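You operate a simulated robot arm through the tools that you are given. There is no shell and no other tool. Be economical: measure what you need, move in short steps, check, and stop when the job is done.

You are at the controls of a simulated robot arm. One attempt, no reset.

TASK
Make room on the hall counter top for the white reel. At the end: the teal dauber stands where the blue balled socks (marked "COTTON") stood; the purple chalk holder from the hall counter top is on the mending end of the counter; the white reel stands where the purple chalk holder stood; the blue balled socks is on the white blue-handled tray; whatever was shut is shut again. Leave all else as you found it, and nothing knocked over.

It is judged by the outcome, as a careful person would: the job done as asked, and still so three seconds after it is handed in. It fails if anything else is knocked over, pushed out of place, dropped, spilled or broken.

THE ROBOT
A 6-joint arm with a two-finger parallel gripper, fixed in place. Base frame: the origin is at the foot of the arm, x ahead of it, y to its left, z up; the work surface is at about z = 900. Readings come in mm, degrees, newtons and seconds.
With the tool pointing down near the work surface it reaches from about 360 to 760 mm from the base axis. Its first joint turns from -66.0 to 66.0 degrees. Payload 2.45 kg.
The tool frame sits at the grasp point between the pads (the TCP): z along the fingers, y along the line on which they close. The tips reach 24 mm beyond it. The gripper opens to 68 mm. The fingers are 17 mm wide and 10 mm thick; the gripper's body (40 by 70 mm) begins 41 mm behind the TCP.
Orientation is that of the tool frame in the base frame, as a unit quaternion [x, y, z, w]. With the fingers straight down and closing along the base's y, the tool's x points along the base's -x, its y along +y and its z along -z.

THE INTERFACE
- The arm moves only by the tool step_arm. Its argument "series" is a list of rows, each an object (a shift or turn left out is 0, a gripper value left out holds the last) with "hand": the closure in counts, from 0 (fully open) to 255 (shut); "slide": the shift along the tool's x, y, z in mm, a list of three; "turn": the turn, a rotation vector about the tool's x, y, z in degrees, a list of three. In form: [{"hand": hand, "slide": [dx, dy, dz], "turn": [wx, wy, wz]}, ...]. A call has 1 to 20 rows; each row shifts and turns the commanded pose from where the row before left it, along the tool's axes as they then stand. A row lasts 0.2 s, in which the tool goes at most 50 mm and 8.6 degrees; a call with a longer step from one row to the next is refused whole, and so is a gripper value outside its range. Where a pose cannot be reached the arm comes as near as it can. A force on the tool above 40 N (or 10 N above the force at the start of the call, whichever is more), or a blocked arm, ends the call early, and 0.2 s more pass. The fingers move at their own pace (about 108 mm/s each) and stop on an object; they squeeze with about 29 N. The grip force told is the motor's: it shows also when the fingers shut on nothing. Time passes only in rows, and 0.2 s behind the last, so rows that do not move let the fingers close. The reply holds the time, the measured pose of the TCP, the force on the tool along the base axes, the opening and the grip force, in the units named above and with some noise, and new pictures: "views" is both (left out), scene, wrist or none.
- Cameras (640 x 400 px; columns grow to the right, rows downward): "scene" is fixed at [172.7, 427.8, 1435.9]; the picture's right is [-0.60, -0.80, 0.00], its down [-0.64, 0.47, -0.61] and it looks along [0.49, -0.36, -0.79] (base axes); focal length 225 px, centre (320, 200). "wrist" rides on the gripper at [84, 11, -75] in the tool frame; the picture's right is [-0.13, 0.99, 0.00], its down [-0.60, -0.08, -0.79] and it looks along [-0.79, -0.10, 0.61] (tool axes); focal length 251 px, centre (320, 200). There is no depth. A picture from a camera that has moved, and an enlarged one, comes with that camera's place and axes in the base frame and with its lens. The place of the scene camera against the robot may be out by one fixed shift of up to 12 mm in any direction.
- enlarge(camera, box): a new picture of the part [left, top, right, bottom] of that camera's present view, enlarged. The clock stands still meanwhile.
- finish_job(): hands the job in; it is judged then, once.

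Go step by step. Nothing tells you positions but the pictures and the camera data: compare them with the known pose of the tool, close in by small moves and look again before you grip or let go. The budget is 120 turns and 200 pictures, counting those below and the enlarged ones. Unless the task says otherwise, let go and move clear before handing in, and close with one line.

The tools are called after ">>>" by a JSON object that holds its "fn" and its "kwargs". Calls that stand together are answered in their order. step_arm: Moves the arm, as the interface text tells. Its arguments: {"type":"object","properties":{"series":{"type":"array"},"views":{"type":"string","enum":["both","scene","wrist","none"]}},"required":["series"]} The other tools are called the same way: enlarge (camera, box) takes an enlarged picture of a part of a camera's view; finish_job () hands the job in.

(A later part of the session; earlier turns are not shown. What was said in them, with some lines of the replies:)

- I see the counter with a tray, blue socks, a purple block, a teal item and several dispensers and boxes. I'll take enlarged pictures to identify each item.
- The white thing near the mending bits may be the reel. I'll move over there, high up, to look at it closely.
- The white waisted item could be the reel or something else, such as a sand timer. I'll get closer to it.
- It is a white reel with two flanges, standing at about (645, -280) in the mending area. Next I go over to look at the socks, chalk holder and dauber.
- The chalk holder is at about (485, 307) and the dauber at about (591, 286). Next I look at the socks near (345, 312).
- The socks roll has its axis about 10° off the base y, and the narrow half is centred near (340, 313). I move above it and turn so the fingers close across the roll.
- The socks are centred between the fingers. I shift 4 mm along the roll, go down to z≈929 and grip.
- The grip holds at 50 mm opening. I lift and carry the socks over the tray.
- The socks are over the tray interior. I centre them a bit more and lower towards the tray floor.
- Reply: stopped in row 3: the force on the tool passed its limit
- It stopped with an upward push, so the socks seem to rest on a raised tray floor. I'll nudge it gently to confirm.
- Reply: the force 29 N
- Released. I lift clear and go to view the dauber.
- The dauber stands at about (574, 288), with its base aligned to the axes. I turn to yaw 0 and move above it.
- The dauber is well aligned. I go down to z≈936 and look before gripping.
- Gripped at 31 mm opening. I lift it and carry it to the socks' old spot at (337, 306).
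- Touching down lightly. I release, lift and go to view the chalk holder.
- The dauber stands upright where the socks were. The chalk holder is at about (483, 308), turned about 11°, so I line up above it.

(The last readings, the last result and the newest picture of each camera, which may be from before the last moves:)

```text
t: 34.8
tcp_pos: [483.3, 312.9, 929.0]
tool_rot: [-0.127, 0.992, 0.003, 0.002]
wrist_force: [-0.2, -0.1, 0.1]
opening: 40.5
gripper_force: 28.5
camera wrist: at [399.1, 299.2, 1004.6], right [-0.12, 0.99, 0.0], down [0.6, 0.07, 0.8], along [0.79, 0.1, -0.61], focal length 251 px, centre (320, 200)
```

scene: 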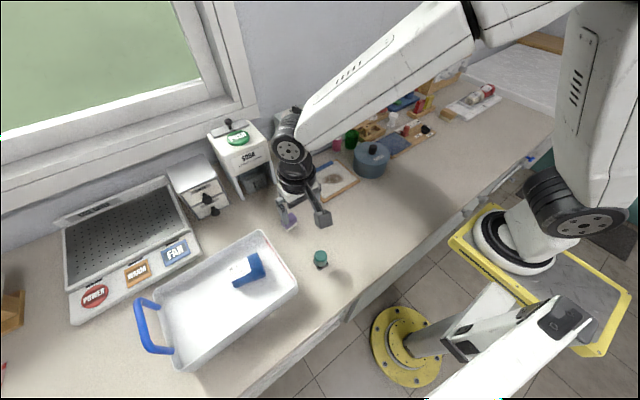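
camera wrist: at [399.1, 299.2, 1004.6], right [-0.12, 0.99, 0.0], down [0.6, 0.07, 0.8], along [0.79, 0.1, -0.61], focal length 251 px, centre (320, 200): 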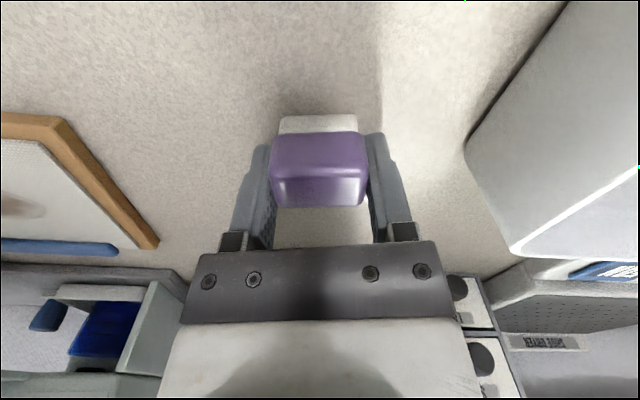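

Gripped at 40 mm opening. I lift it and carry it to the mending end, to the clear strip in front of the ruler board around (445, -240).

>>> {"fn": "step_arm", "kwargs": {"series": [{"slide": [0, 0, -30]}, {"slide": [0, 0, -45]}, {"slide": [0, 0, -45]}, {"slide": [0, 0, -30]}, {"slide": [14.7, -43.8, 0]}, {"slide": [14.7, -43.8, 0]}, {"slide": [14.7, -43.8, 0]}, {"slide": [14.7, -43.8, 0]}, {"slide": [14.7, -43.8, 0]}, {"slide": [14.7, -43.8, 0]}, {"slide": [14.7, -43.8, 0]}, {"slide": [14.7, -43.8, 0]}, {"slide": [14.7, -43.8, 0]}, {"slide": [14.7, -43.8, 0]}, {"slide": [14.7, -43.8, 0]}, {"slide": [14.7, -43.8, 0]}, {"turn": [0, 0, 7.3]}, {"turn": [0, 0, 7.3]}, {}], "views": "both"}}

```text
t: 38.8
tcp_pos: [444.0, -245.1, 1076.3]
tool_rot: [0.001, 1.0, 0.002, 0.002]
wrist_force: [0.2, -0.2, -0.7]
opening: 39.9
gripper_force: 29.3
camera wrist: at [360.0, -235.1, 1151.3], right [0.13, 0.99, 0.01], down [0.6, -0.08, 0.79], along [0.79, -0.1, -0.61], focal length 251 px, centre (320, 200)
```

scene: 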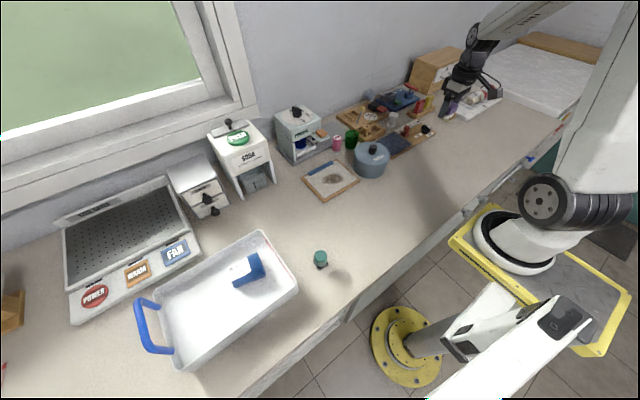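
wrist: 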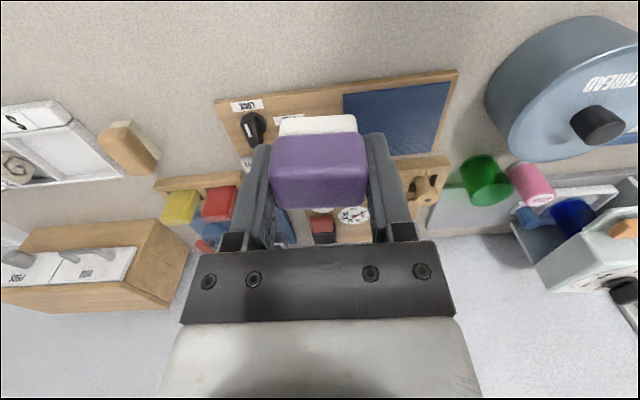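

The spot below is clear counter, with the board edge at x≈496. I lower it.

>>> {"fn": "step_arm", "kwargs": {"series": [{"slide": [0, 0, 40]}, {"slide": [0, 0, 40]}, {"slide": [0, 0, 35]}, {"slide": [0, 0, 20]}, {"slide": [0, 0, 8]}, {"slide": [0, 0, 3]}, {}], "views": "wrist"}}

```text
t: 40.4
tcp_pos: [443.3, -242.1, 929.1]
tool_rot: [0.0, 1.0, 0.002, 0.001]
wrist_force: [-0.5, -0.7, 1.5]
opening: 39.6
gripper_force: 29.3
camera wrist: at [359.8, -233.9, 1004.6], right [0.13, 0.99, 0.01], down [0.6, -0.08, 0.8], along [0.79, -0.1, -0.61], focal length 251 px, centre (320, 200)
```

wrist: 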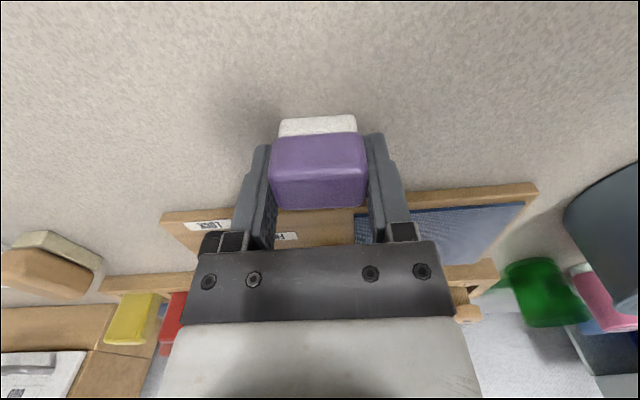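

>>> {"fn": "step_arm", "kwargs": {"series": [{"slide": [0, 0, 0.8]}, {"hand": 200}, {"hand": 140}, {"hand": 70}, {"hand": 0}, {}, {"slide": [0, 0, -30]}, {"slide": [0, 0, -45]}, {"slide": [0, 0, -45]}, {"slide": [-35, -12, -10]}, {"slide": [-40, -14, 0]}, {"slide": [-40, -14, 0]}, {}], "views": "both"}}

>>> {"fn": "enlarge", "kwargs": {"camera": "wrist", "box": [220, 50, 420, 210]}}

>>> {"fn": "enlarge", "kwargs": {"camera": "scene", "box": [360, 70, 480, 160]}}

```text
t: 43.2
tcp_pos: [558.1, -279.9, 1061.1]
tool_rot: [0.0, 1.0, 0.003, 0.002]
wrist_force: [0.7, -0.2, -0.4]
opening: 68.3
gripper_force: 0.0
camera wrist: at [473.9, -272.0, 1136.6], right [0.13, 0.99, 0.01], down [0.6, -0.08, 0.79], along [0.79, -0.1, -0.61], focal length 251 px, centre (320, 200)
```

scene: 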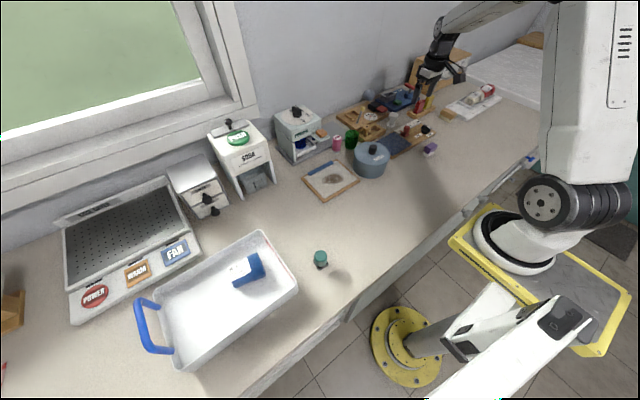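
wrist: 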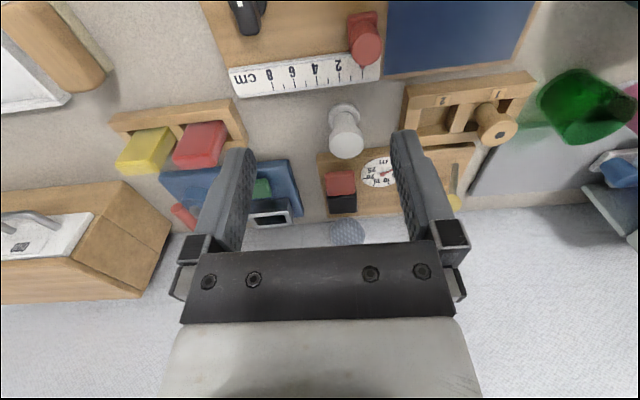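

```text
2.50 times, centred on (320, 130) of wrist
camera zoom: at [473.9, -272.0, 1136.6], right [0.13, 0.99, 0.01], down [0.6, -0.08, 0.79], along [0.79, -0.1, -0.61], focal length 629 px, centre (320, 375)
```

zoom: 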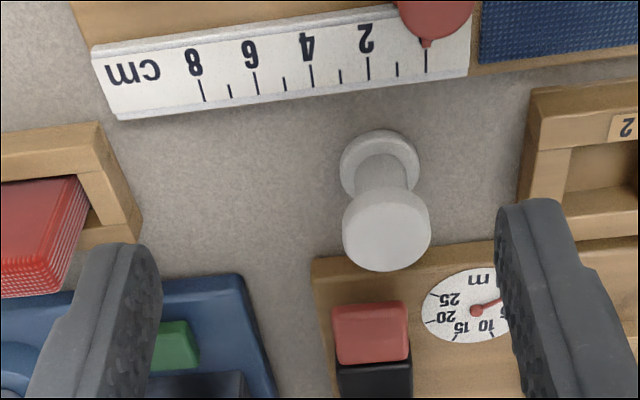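

```text
4.44 times, centred on (420, 115) of scene
camera zoom: at [172.7, 427.8, 1435.9], right [-0.6, -0.8, 0.0], down [-0.64, 0.47, -0.61], along [0.49, -0.36, -0.79], focal length 1001 px, centre (-124, 578)
```

zoom: 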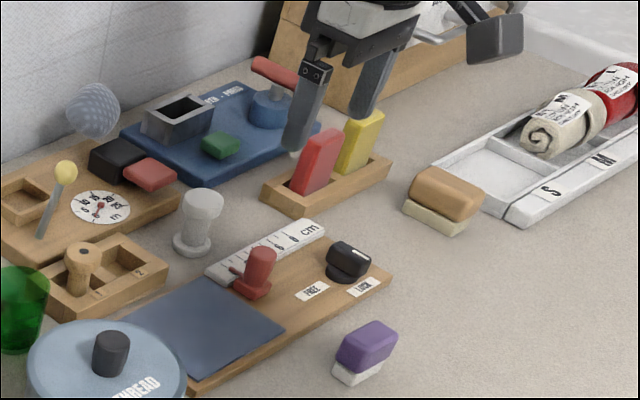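

The reel stands at about (633, -266), roughly 33 mm across and 48 mm tall, with room either side. I line up above it.

>>> {"fn": "step_arm", "kwargs": {"series": [{"slide": [-25, 5, 15]}, {"slide": [-25, 5, 25]}, {"slide": [-25, 4, 25]}, {}], "views": "wrist"}}

>>> {"fn": "enlarge", "kwargs": {"camera": "wrist", "box": [220, 50, 420, 210]}}

```text
t: 44.2
tcp_pos: [634.3, -268.8, 995.6]
tool_rot: [0.0, 1.0, 0.003, 0.001]
wrist_force: [0.0, -0.4, 0.5]
opening: 68.1
gripper_force: 0.0
camera wrist: at [550.8, -259.7, 1070.2], right [0.13, 0.99, 0.01], down [0.6, -0.08, 0.79], along [0.79, -0.1, -0.61], focal length 251 px, centre (320, 200)
```

wrist: 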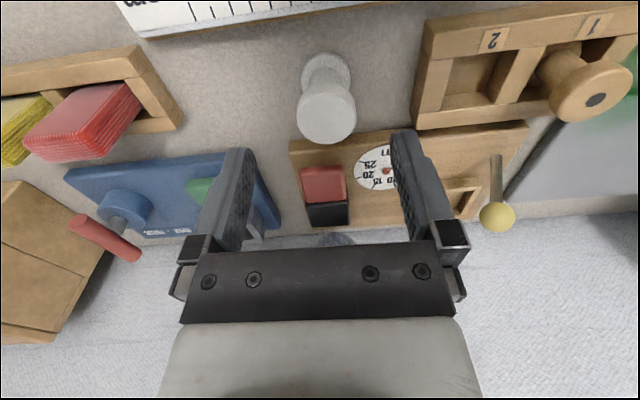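

```text
2.50 times, centred on (320, 130) of wrist
camera zoom: at [550.8, -259.7, 1070.2], right [0.13, 0.99, 0.01], down [0.6, -0.08, 0.79], along [0.79, -0.1, -0.61], focal length 629 px, centre (320, 375)
```

zoom: 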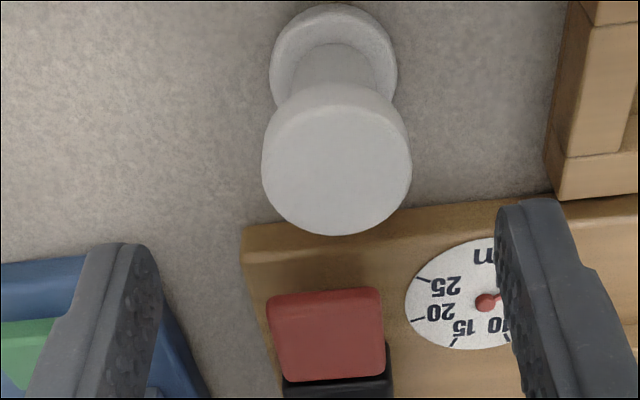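

Centred apart from about 3 mm in y. I partly close the fingers for clearance from the wooden holder, then go down.

>>> {"fn": "step_arm", "kwargs": {"series": [{"hand": 60, "slide": [0, 3, 0]}, {}, {"slide": [0, 0, 30]}, {"slide": [0, 0, 25]}, {"slide": [0, 0, 10]}, {}], "views": "wrist"}}

```text
t: 45.6
tcp_pos: [636.1, -263.7, 929.5]
tool_rot: [0.0, 1.0, 0.002, 0.002]
wrist_force: [0.4, -0.2, -0.3]
opening: 52.1
gripper_force: 0.0
camera wrist: at [552.0, -255.7, 1004.3], right [0.13, 0.99, 0.01], down [0.6, -0.08, 0.8], along [0.79, -0.1, -0.61], focal length 251 px, centre (320, 200)
```

wrist: 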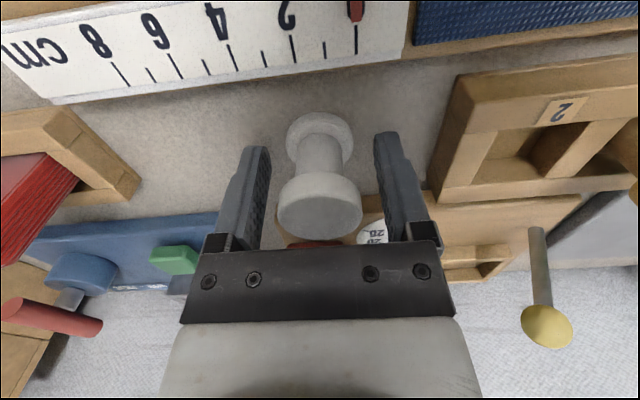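

>>> {"fn": "step_arm", "kwargs": {"series": [{"hand": 255, "slide": [0, 0, 1]}, {}, {}, {}], "views": "wrist"}}

```text
t: 46.6
tcp_pos: [635.6, -264.7, 929.0]
tool_rot: [0.0, 1.0, 0.002, 0.002]
wrist_force: [0.7, 0.3, 5.4]
opening: 32.8
gripper_force: 28.9
camera wrist: at [551.6, -256.3, 1004.0], right [0.13, 0.99, 0.01], down [0.6, -0.08, 0.8], along [0.79, -0.1, -0.61], focal length 251 px, centre (320, 200)
```

wrist: 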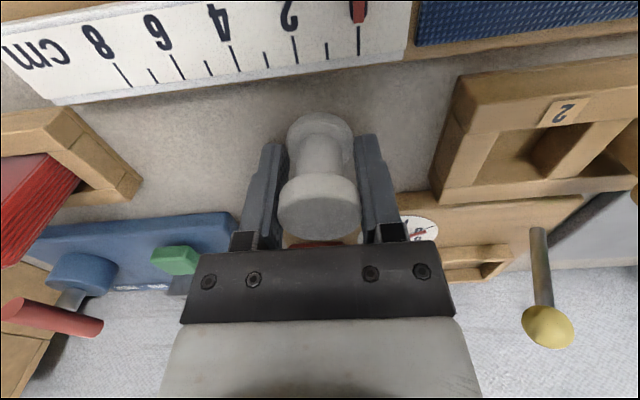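

>>> {"fn": "step_arm", "kwargs": {"series": [{"slide": [0, 0, -10]}, {"slide": [0, 0, -30]}, {"slide": [0, 0, -40]}, {"slide": [10, 0, -40]}, {"slide": [20, 0, -40]}, {}], "views": "both"}}

```text
t: 48.0
tcp_pos: [604.3, -267.1, 1089.0]
tool_rot: [0.0, 1.0, 0.004, 0.002]
wrist_force: [0.4, 0.4, -0.5]
opening: 32.8
gripper_force: 29.3
camera wrist: at [521.5, -257.4, 1164.5], right [0.13, 0.99, 0.01], down [0.6, -0.08, 0.79], along [0.79, -0.1, -0.61], focal length 251 px, centre (320, 200)
```

scene: 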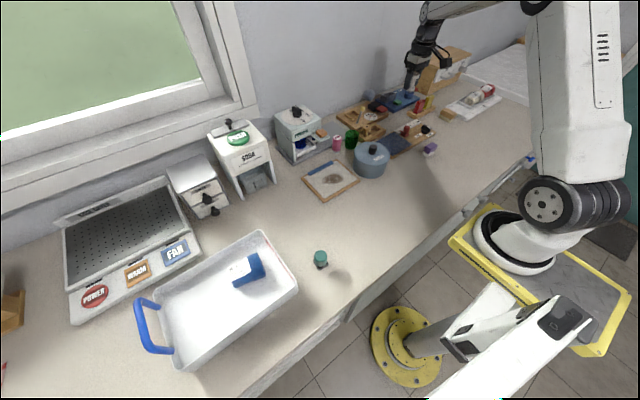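
wrist: 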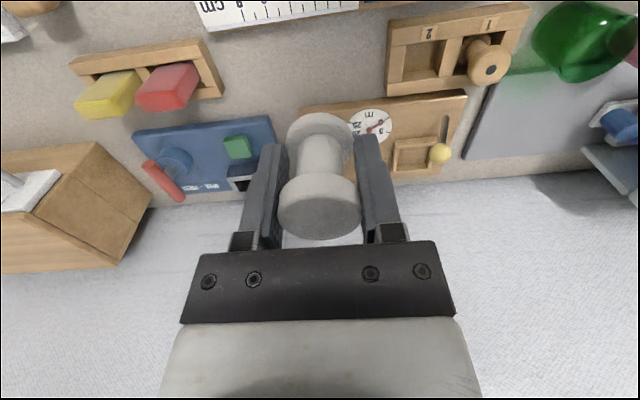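

The reel is held upright. I carry it to the chalk holder's old spot at (483.5, 311).

>>> {"fn": "step_arm", "kwargs": {"series": [{"slide": [40, 0, 0]}, {"slide": [40, 0, 0]}, {"slide": [40, 0, 0]}, {"slide": [0, 48, 0]}, {"slide": [0, 48, 0]}, {"slide": [0, 48, 0]}, {"slide": [0, 48, 0]}, {"slide": [0, 48, 0]}, {"slide": [0, 48, 0]}, {"slide": [0, 48, 0]}, {"slide": [0, 48, 0]}, {"slide": [0, 48, 0]}, {"slide": [0, 48, 0]}, {"slide": [0, 48, 0]}, {"slide": [0, 48, 0]}, {}], "views": "both"}}

```text
t: 51.4
tcp_pos: [487.1, 309.9, 1090.5]
tool_rot: [0.0, 1.0, 0.002, 0.001]
wrist_force: [-0.1, -0.2, -0.7]
opening: 32.8
gripper_force: 29.2
camera wrist: at [402.2, 319.3, 1166.4], right [0.13, 0.99, 0.01], down [0.6, -0.08, 0.79], along [0.79, -0.1, -0.61], focal length 251 px, centre (320, 200)
```

scene: 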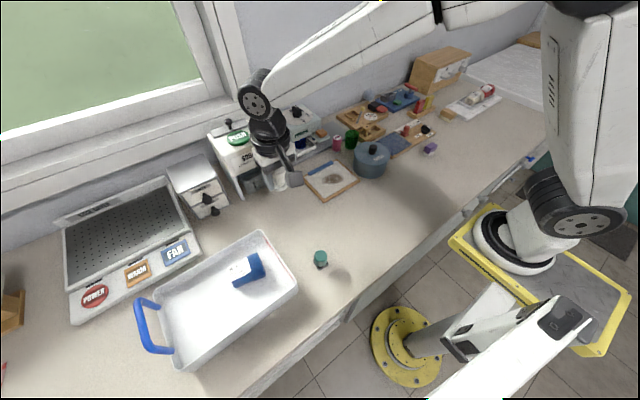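
wrist: 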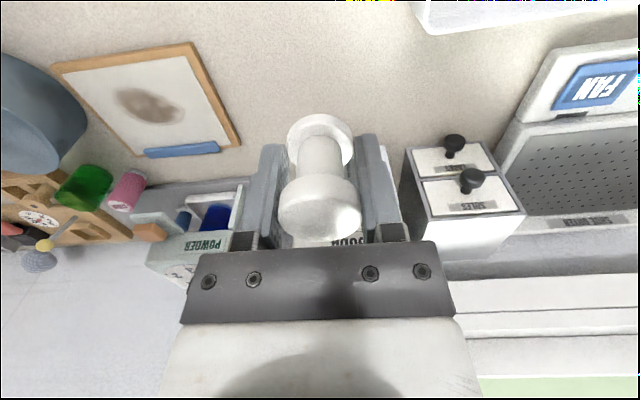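

Next I correct x by 3 mm and lower, to the same height at which it was gripped (z≈929).

>>> {"fn": "step_arm", "kwargs": {"series": [{"slide": [3, 0, 40]}, {"slide": [0, 0, 45]}, {"slide": [0, 0, 40]}, {"slide": [0, 0, 22]}, {"slide": [0, 0, 8]}, {"slide": [0, 0, 4]}, {"slide": [0, 0, 2]}, {}], "views": "wrist"}}

```text
t: 53.2
tcp_pos: [482.6, 310.9, 930.9]
tool_rot: [-0.001, 1.0, 0.003, 0.002]
wrist_force: [0.4, -0.2, -0.4]
opening: 32.9
gripper_force: 29.4
camera wrist: at [398.8, 319.4, 1005.9], right [0.13, 0.99, 0.01], down [0.6, -0.08, 0.79], along [0.79, -0.1, -0.61], focal length 251 px, centre (320, 200)
```

wrist: 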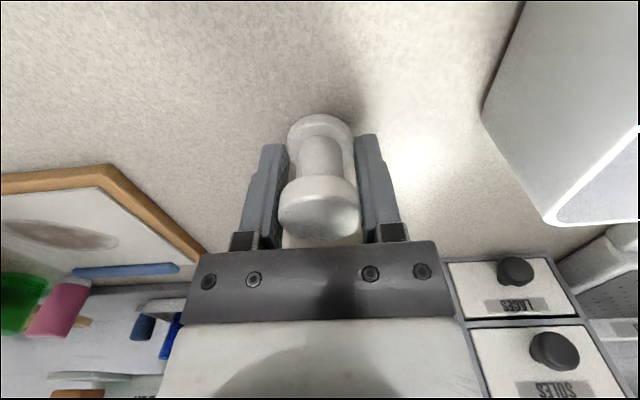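

>>> {"fn": "step_arm", "kwargs": {"series": [{"slide": [0, 0, 1]}, {"slide": [0, 0, 0.8]}, {}], "views": "none"}}

```text
t: 54.0
tcp_pos: [482.7, 308.6, 928.1]
tool_rot: [0.0, 1.0, 0.003, 0.002]
wrist_force: [-2.0, -0.6, 4.4]
opening: 32.8
gripper_force: 29.0
```

The reel touches down with a light contact force. I release it slowly, lift clear and check everything.

>>> {"fn": "step_arm", "kwargs": {"series": [{"hand": 200}, {"hand": 140}, {"hand": 70}, {"hand": 0}, {}, {"slide": [0, 0, -25]}, {"slide": [0, 0, -40]}, {"slide": [0, 0, -45]}, {"slide": [40, -10, -40]}, {"slide": [30, -40, 0]}, {"slide": [0, -45, 0]}, {"slide": [0, -45, 0]}, {"slide": [0, -45, 0]}, {}], "views": "both"}}

>>> {"fn": "enlarge", "kwargs": {"camera": "scene", "box": [160, 130, 360, 290]}}

>>> {"fn": "enlarge", "kwargs": {"camera": "scene", "box": [330, 70, 490, 180]}}

```text
refused: row 9 steps farther than a row can; nothing moved
```

```text
2.50 times, centred on (260, 210) of scene
camera zoom: at [172.6, 427.7, 1435.9], right [-0.6, -0.8, 0.0], down [-0.64, 0.47, -0.61], along [0.49, -0.36, -0.79], focal length 563 px, centre (470, 175)
```

zoom: 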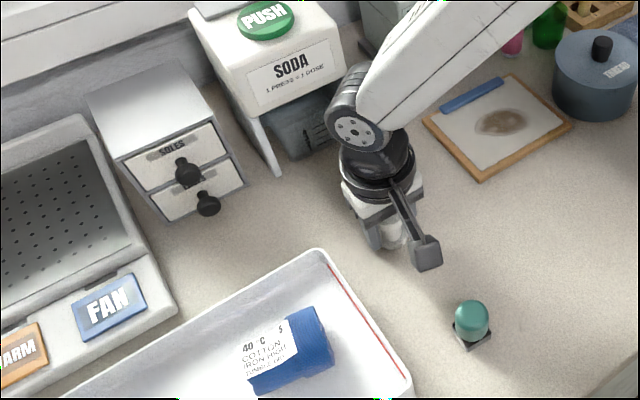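

```text
3.64 times, centred on (410, 125) of scene
camera zoom: at [172.6, 427.7, 1435.9], right [-0.6, -0.8, 0.0], down [-0.64, 0.47, -0.61], along [0.49, -0.36, -0.79], focal length 819 px, centre (-7, 473)
```

zoom: 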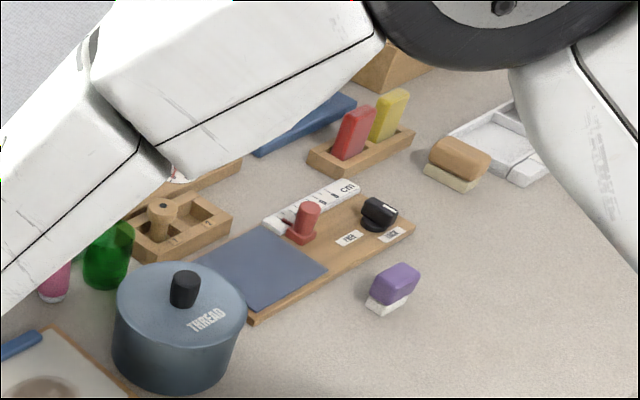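

The call was refused because one row was too long, and nothing moved. I'll repeat it with shorter rows.

>>> {"fn": "step_arm", "kwargs": {"series": [{"hand": 200}, {"hand": 140}, {"hand": 70}, {"hand": 0}, {}, {"slide": [0, 0, -25]}, {"slide": [0, 0, -40]}, {"slide": [0, 0, -45]}, {"slide": [0, 0, -40]}, {"slide": [30, -30, 0]}, {"slide": [30, -35, 0]}, {"slide": [0, -45, 0]}, {"slide": [0, -45, 0]}, {"slide": [0, -45, 0]}, {}], "views": "both"}}

>>> {"fn": "enlarge", "kwargs": {"camera": "scene", "box": [160, 130, 360, 290]}}

>>> {"fn": "enlarge", "kwargs": {"camera": "scene", "box": [330, 70, 490, 180]}}

```text
t: 57.2
tcp_pos: [421.9, 110.1, 1075.6]
tool_rot: [0.0, 1.0, 0.002, 0.002]
wrist_force: [-0.3, 0.0, 0.7]
opening: 67.7
gripper_force: 0.0
camera wrist: at [337.5, 119.4, 1152.3], right [0.13, 0.99, 0.01], down [0.6, -0.08, 0.79], along [0.79, -0.1, -0.61], focal length 251 px, centre (320, 200)
```

scene: 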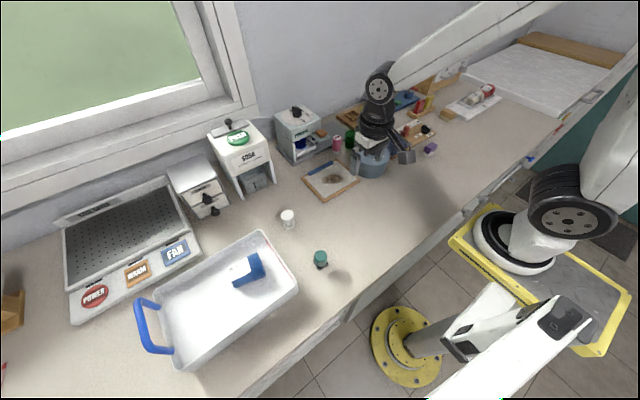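
wrist: 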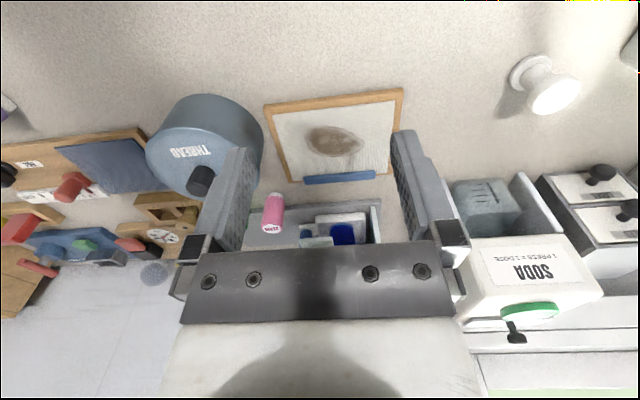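

```text
2.50 times, centred on (260, 210) of scene
camera zoom: at [172.7, 427.7, 1435.9], right [-0.6, -0.8, 0.0], down [-0.64, 0.47, -0.61], along [0.49, -0.36, -0.79], focal length 563 px, centre (470, 175)
```

zoom: 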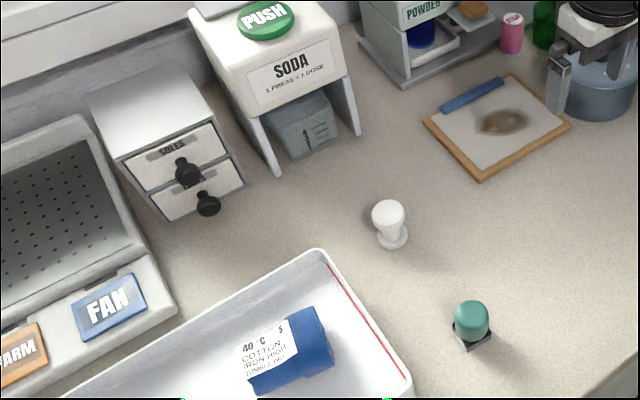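

```text
3.64 times, centred on (410, 125) of scene
camera zoom: at [172.7, 427.7, 1435.9], right [-0.6, -0.8, 0.0], down [-0.64, 0.47, -0.61], along [0.49, -0.36, -0.79], focal length 819 px, centre (-7, 473)
```

zoom: 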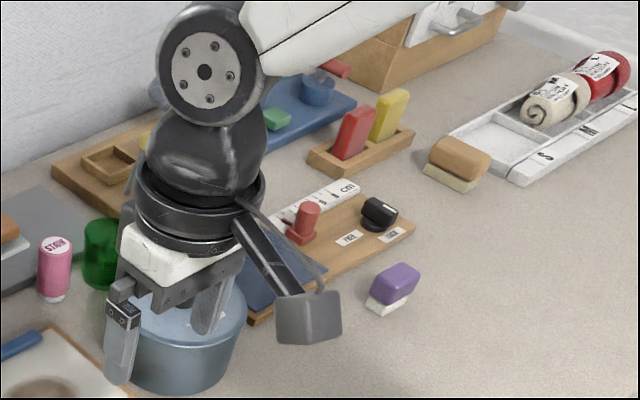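

Every item is in its place and upright, nothing else has moved, and the gripper is clear. I'm handing in.

>>> {"fn": "finish_job", "kwargs": {}}

```text
The job is handed in.
```

The job is done and handed in. The socks are on the tray, the dauber stands where the socks were, the chalk holder is at the mending end, and the white reel stands where the chalk holder was. I opened nothing, so everything that was shut stayed shut.
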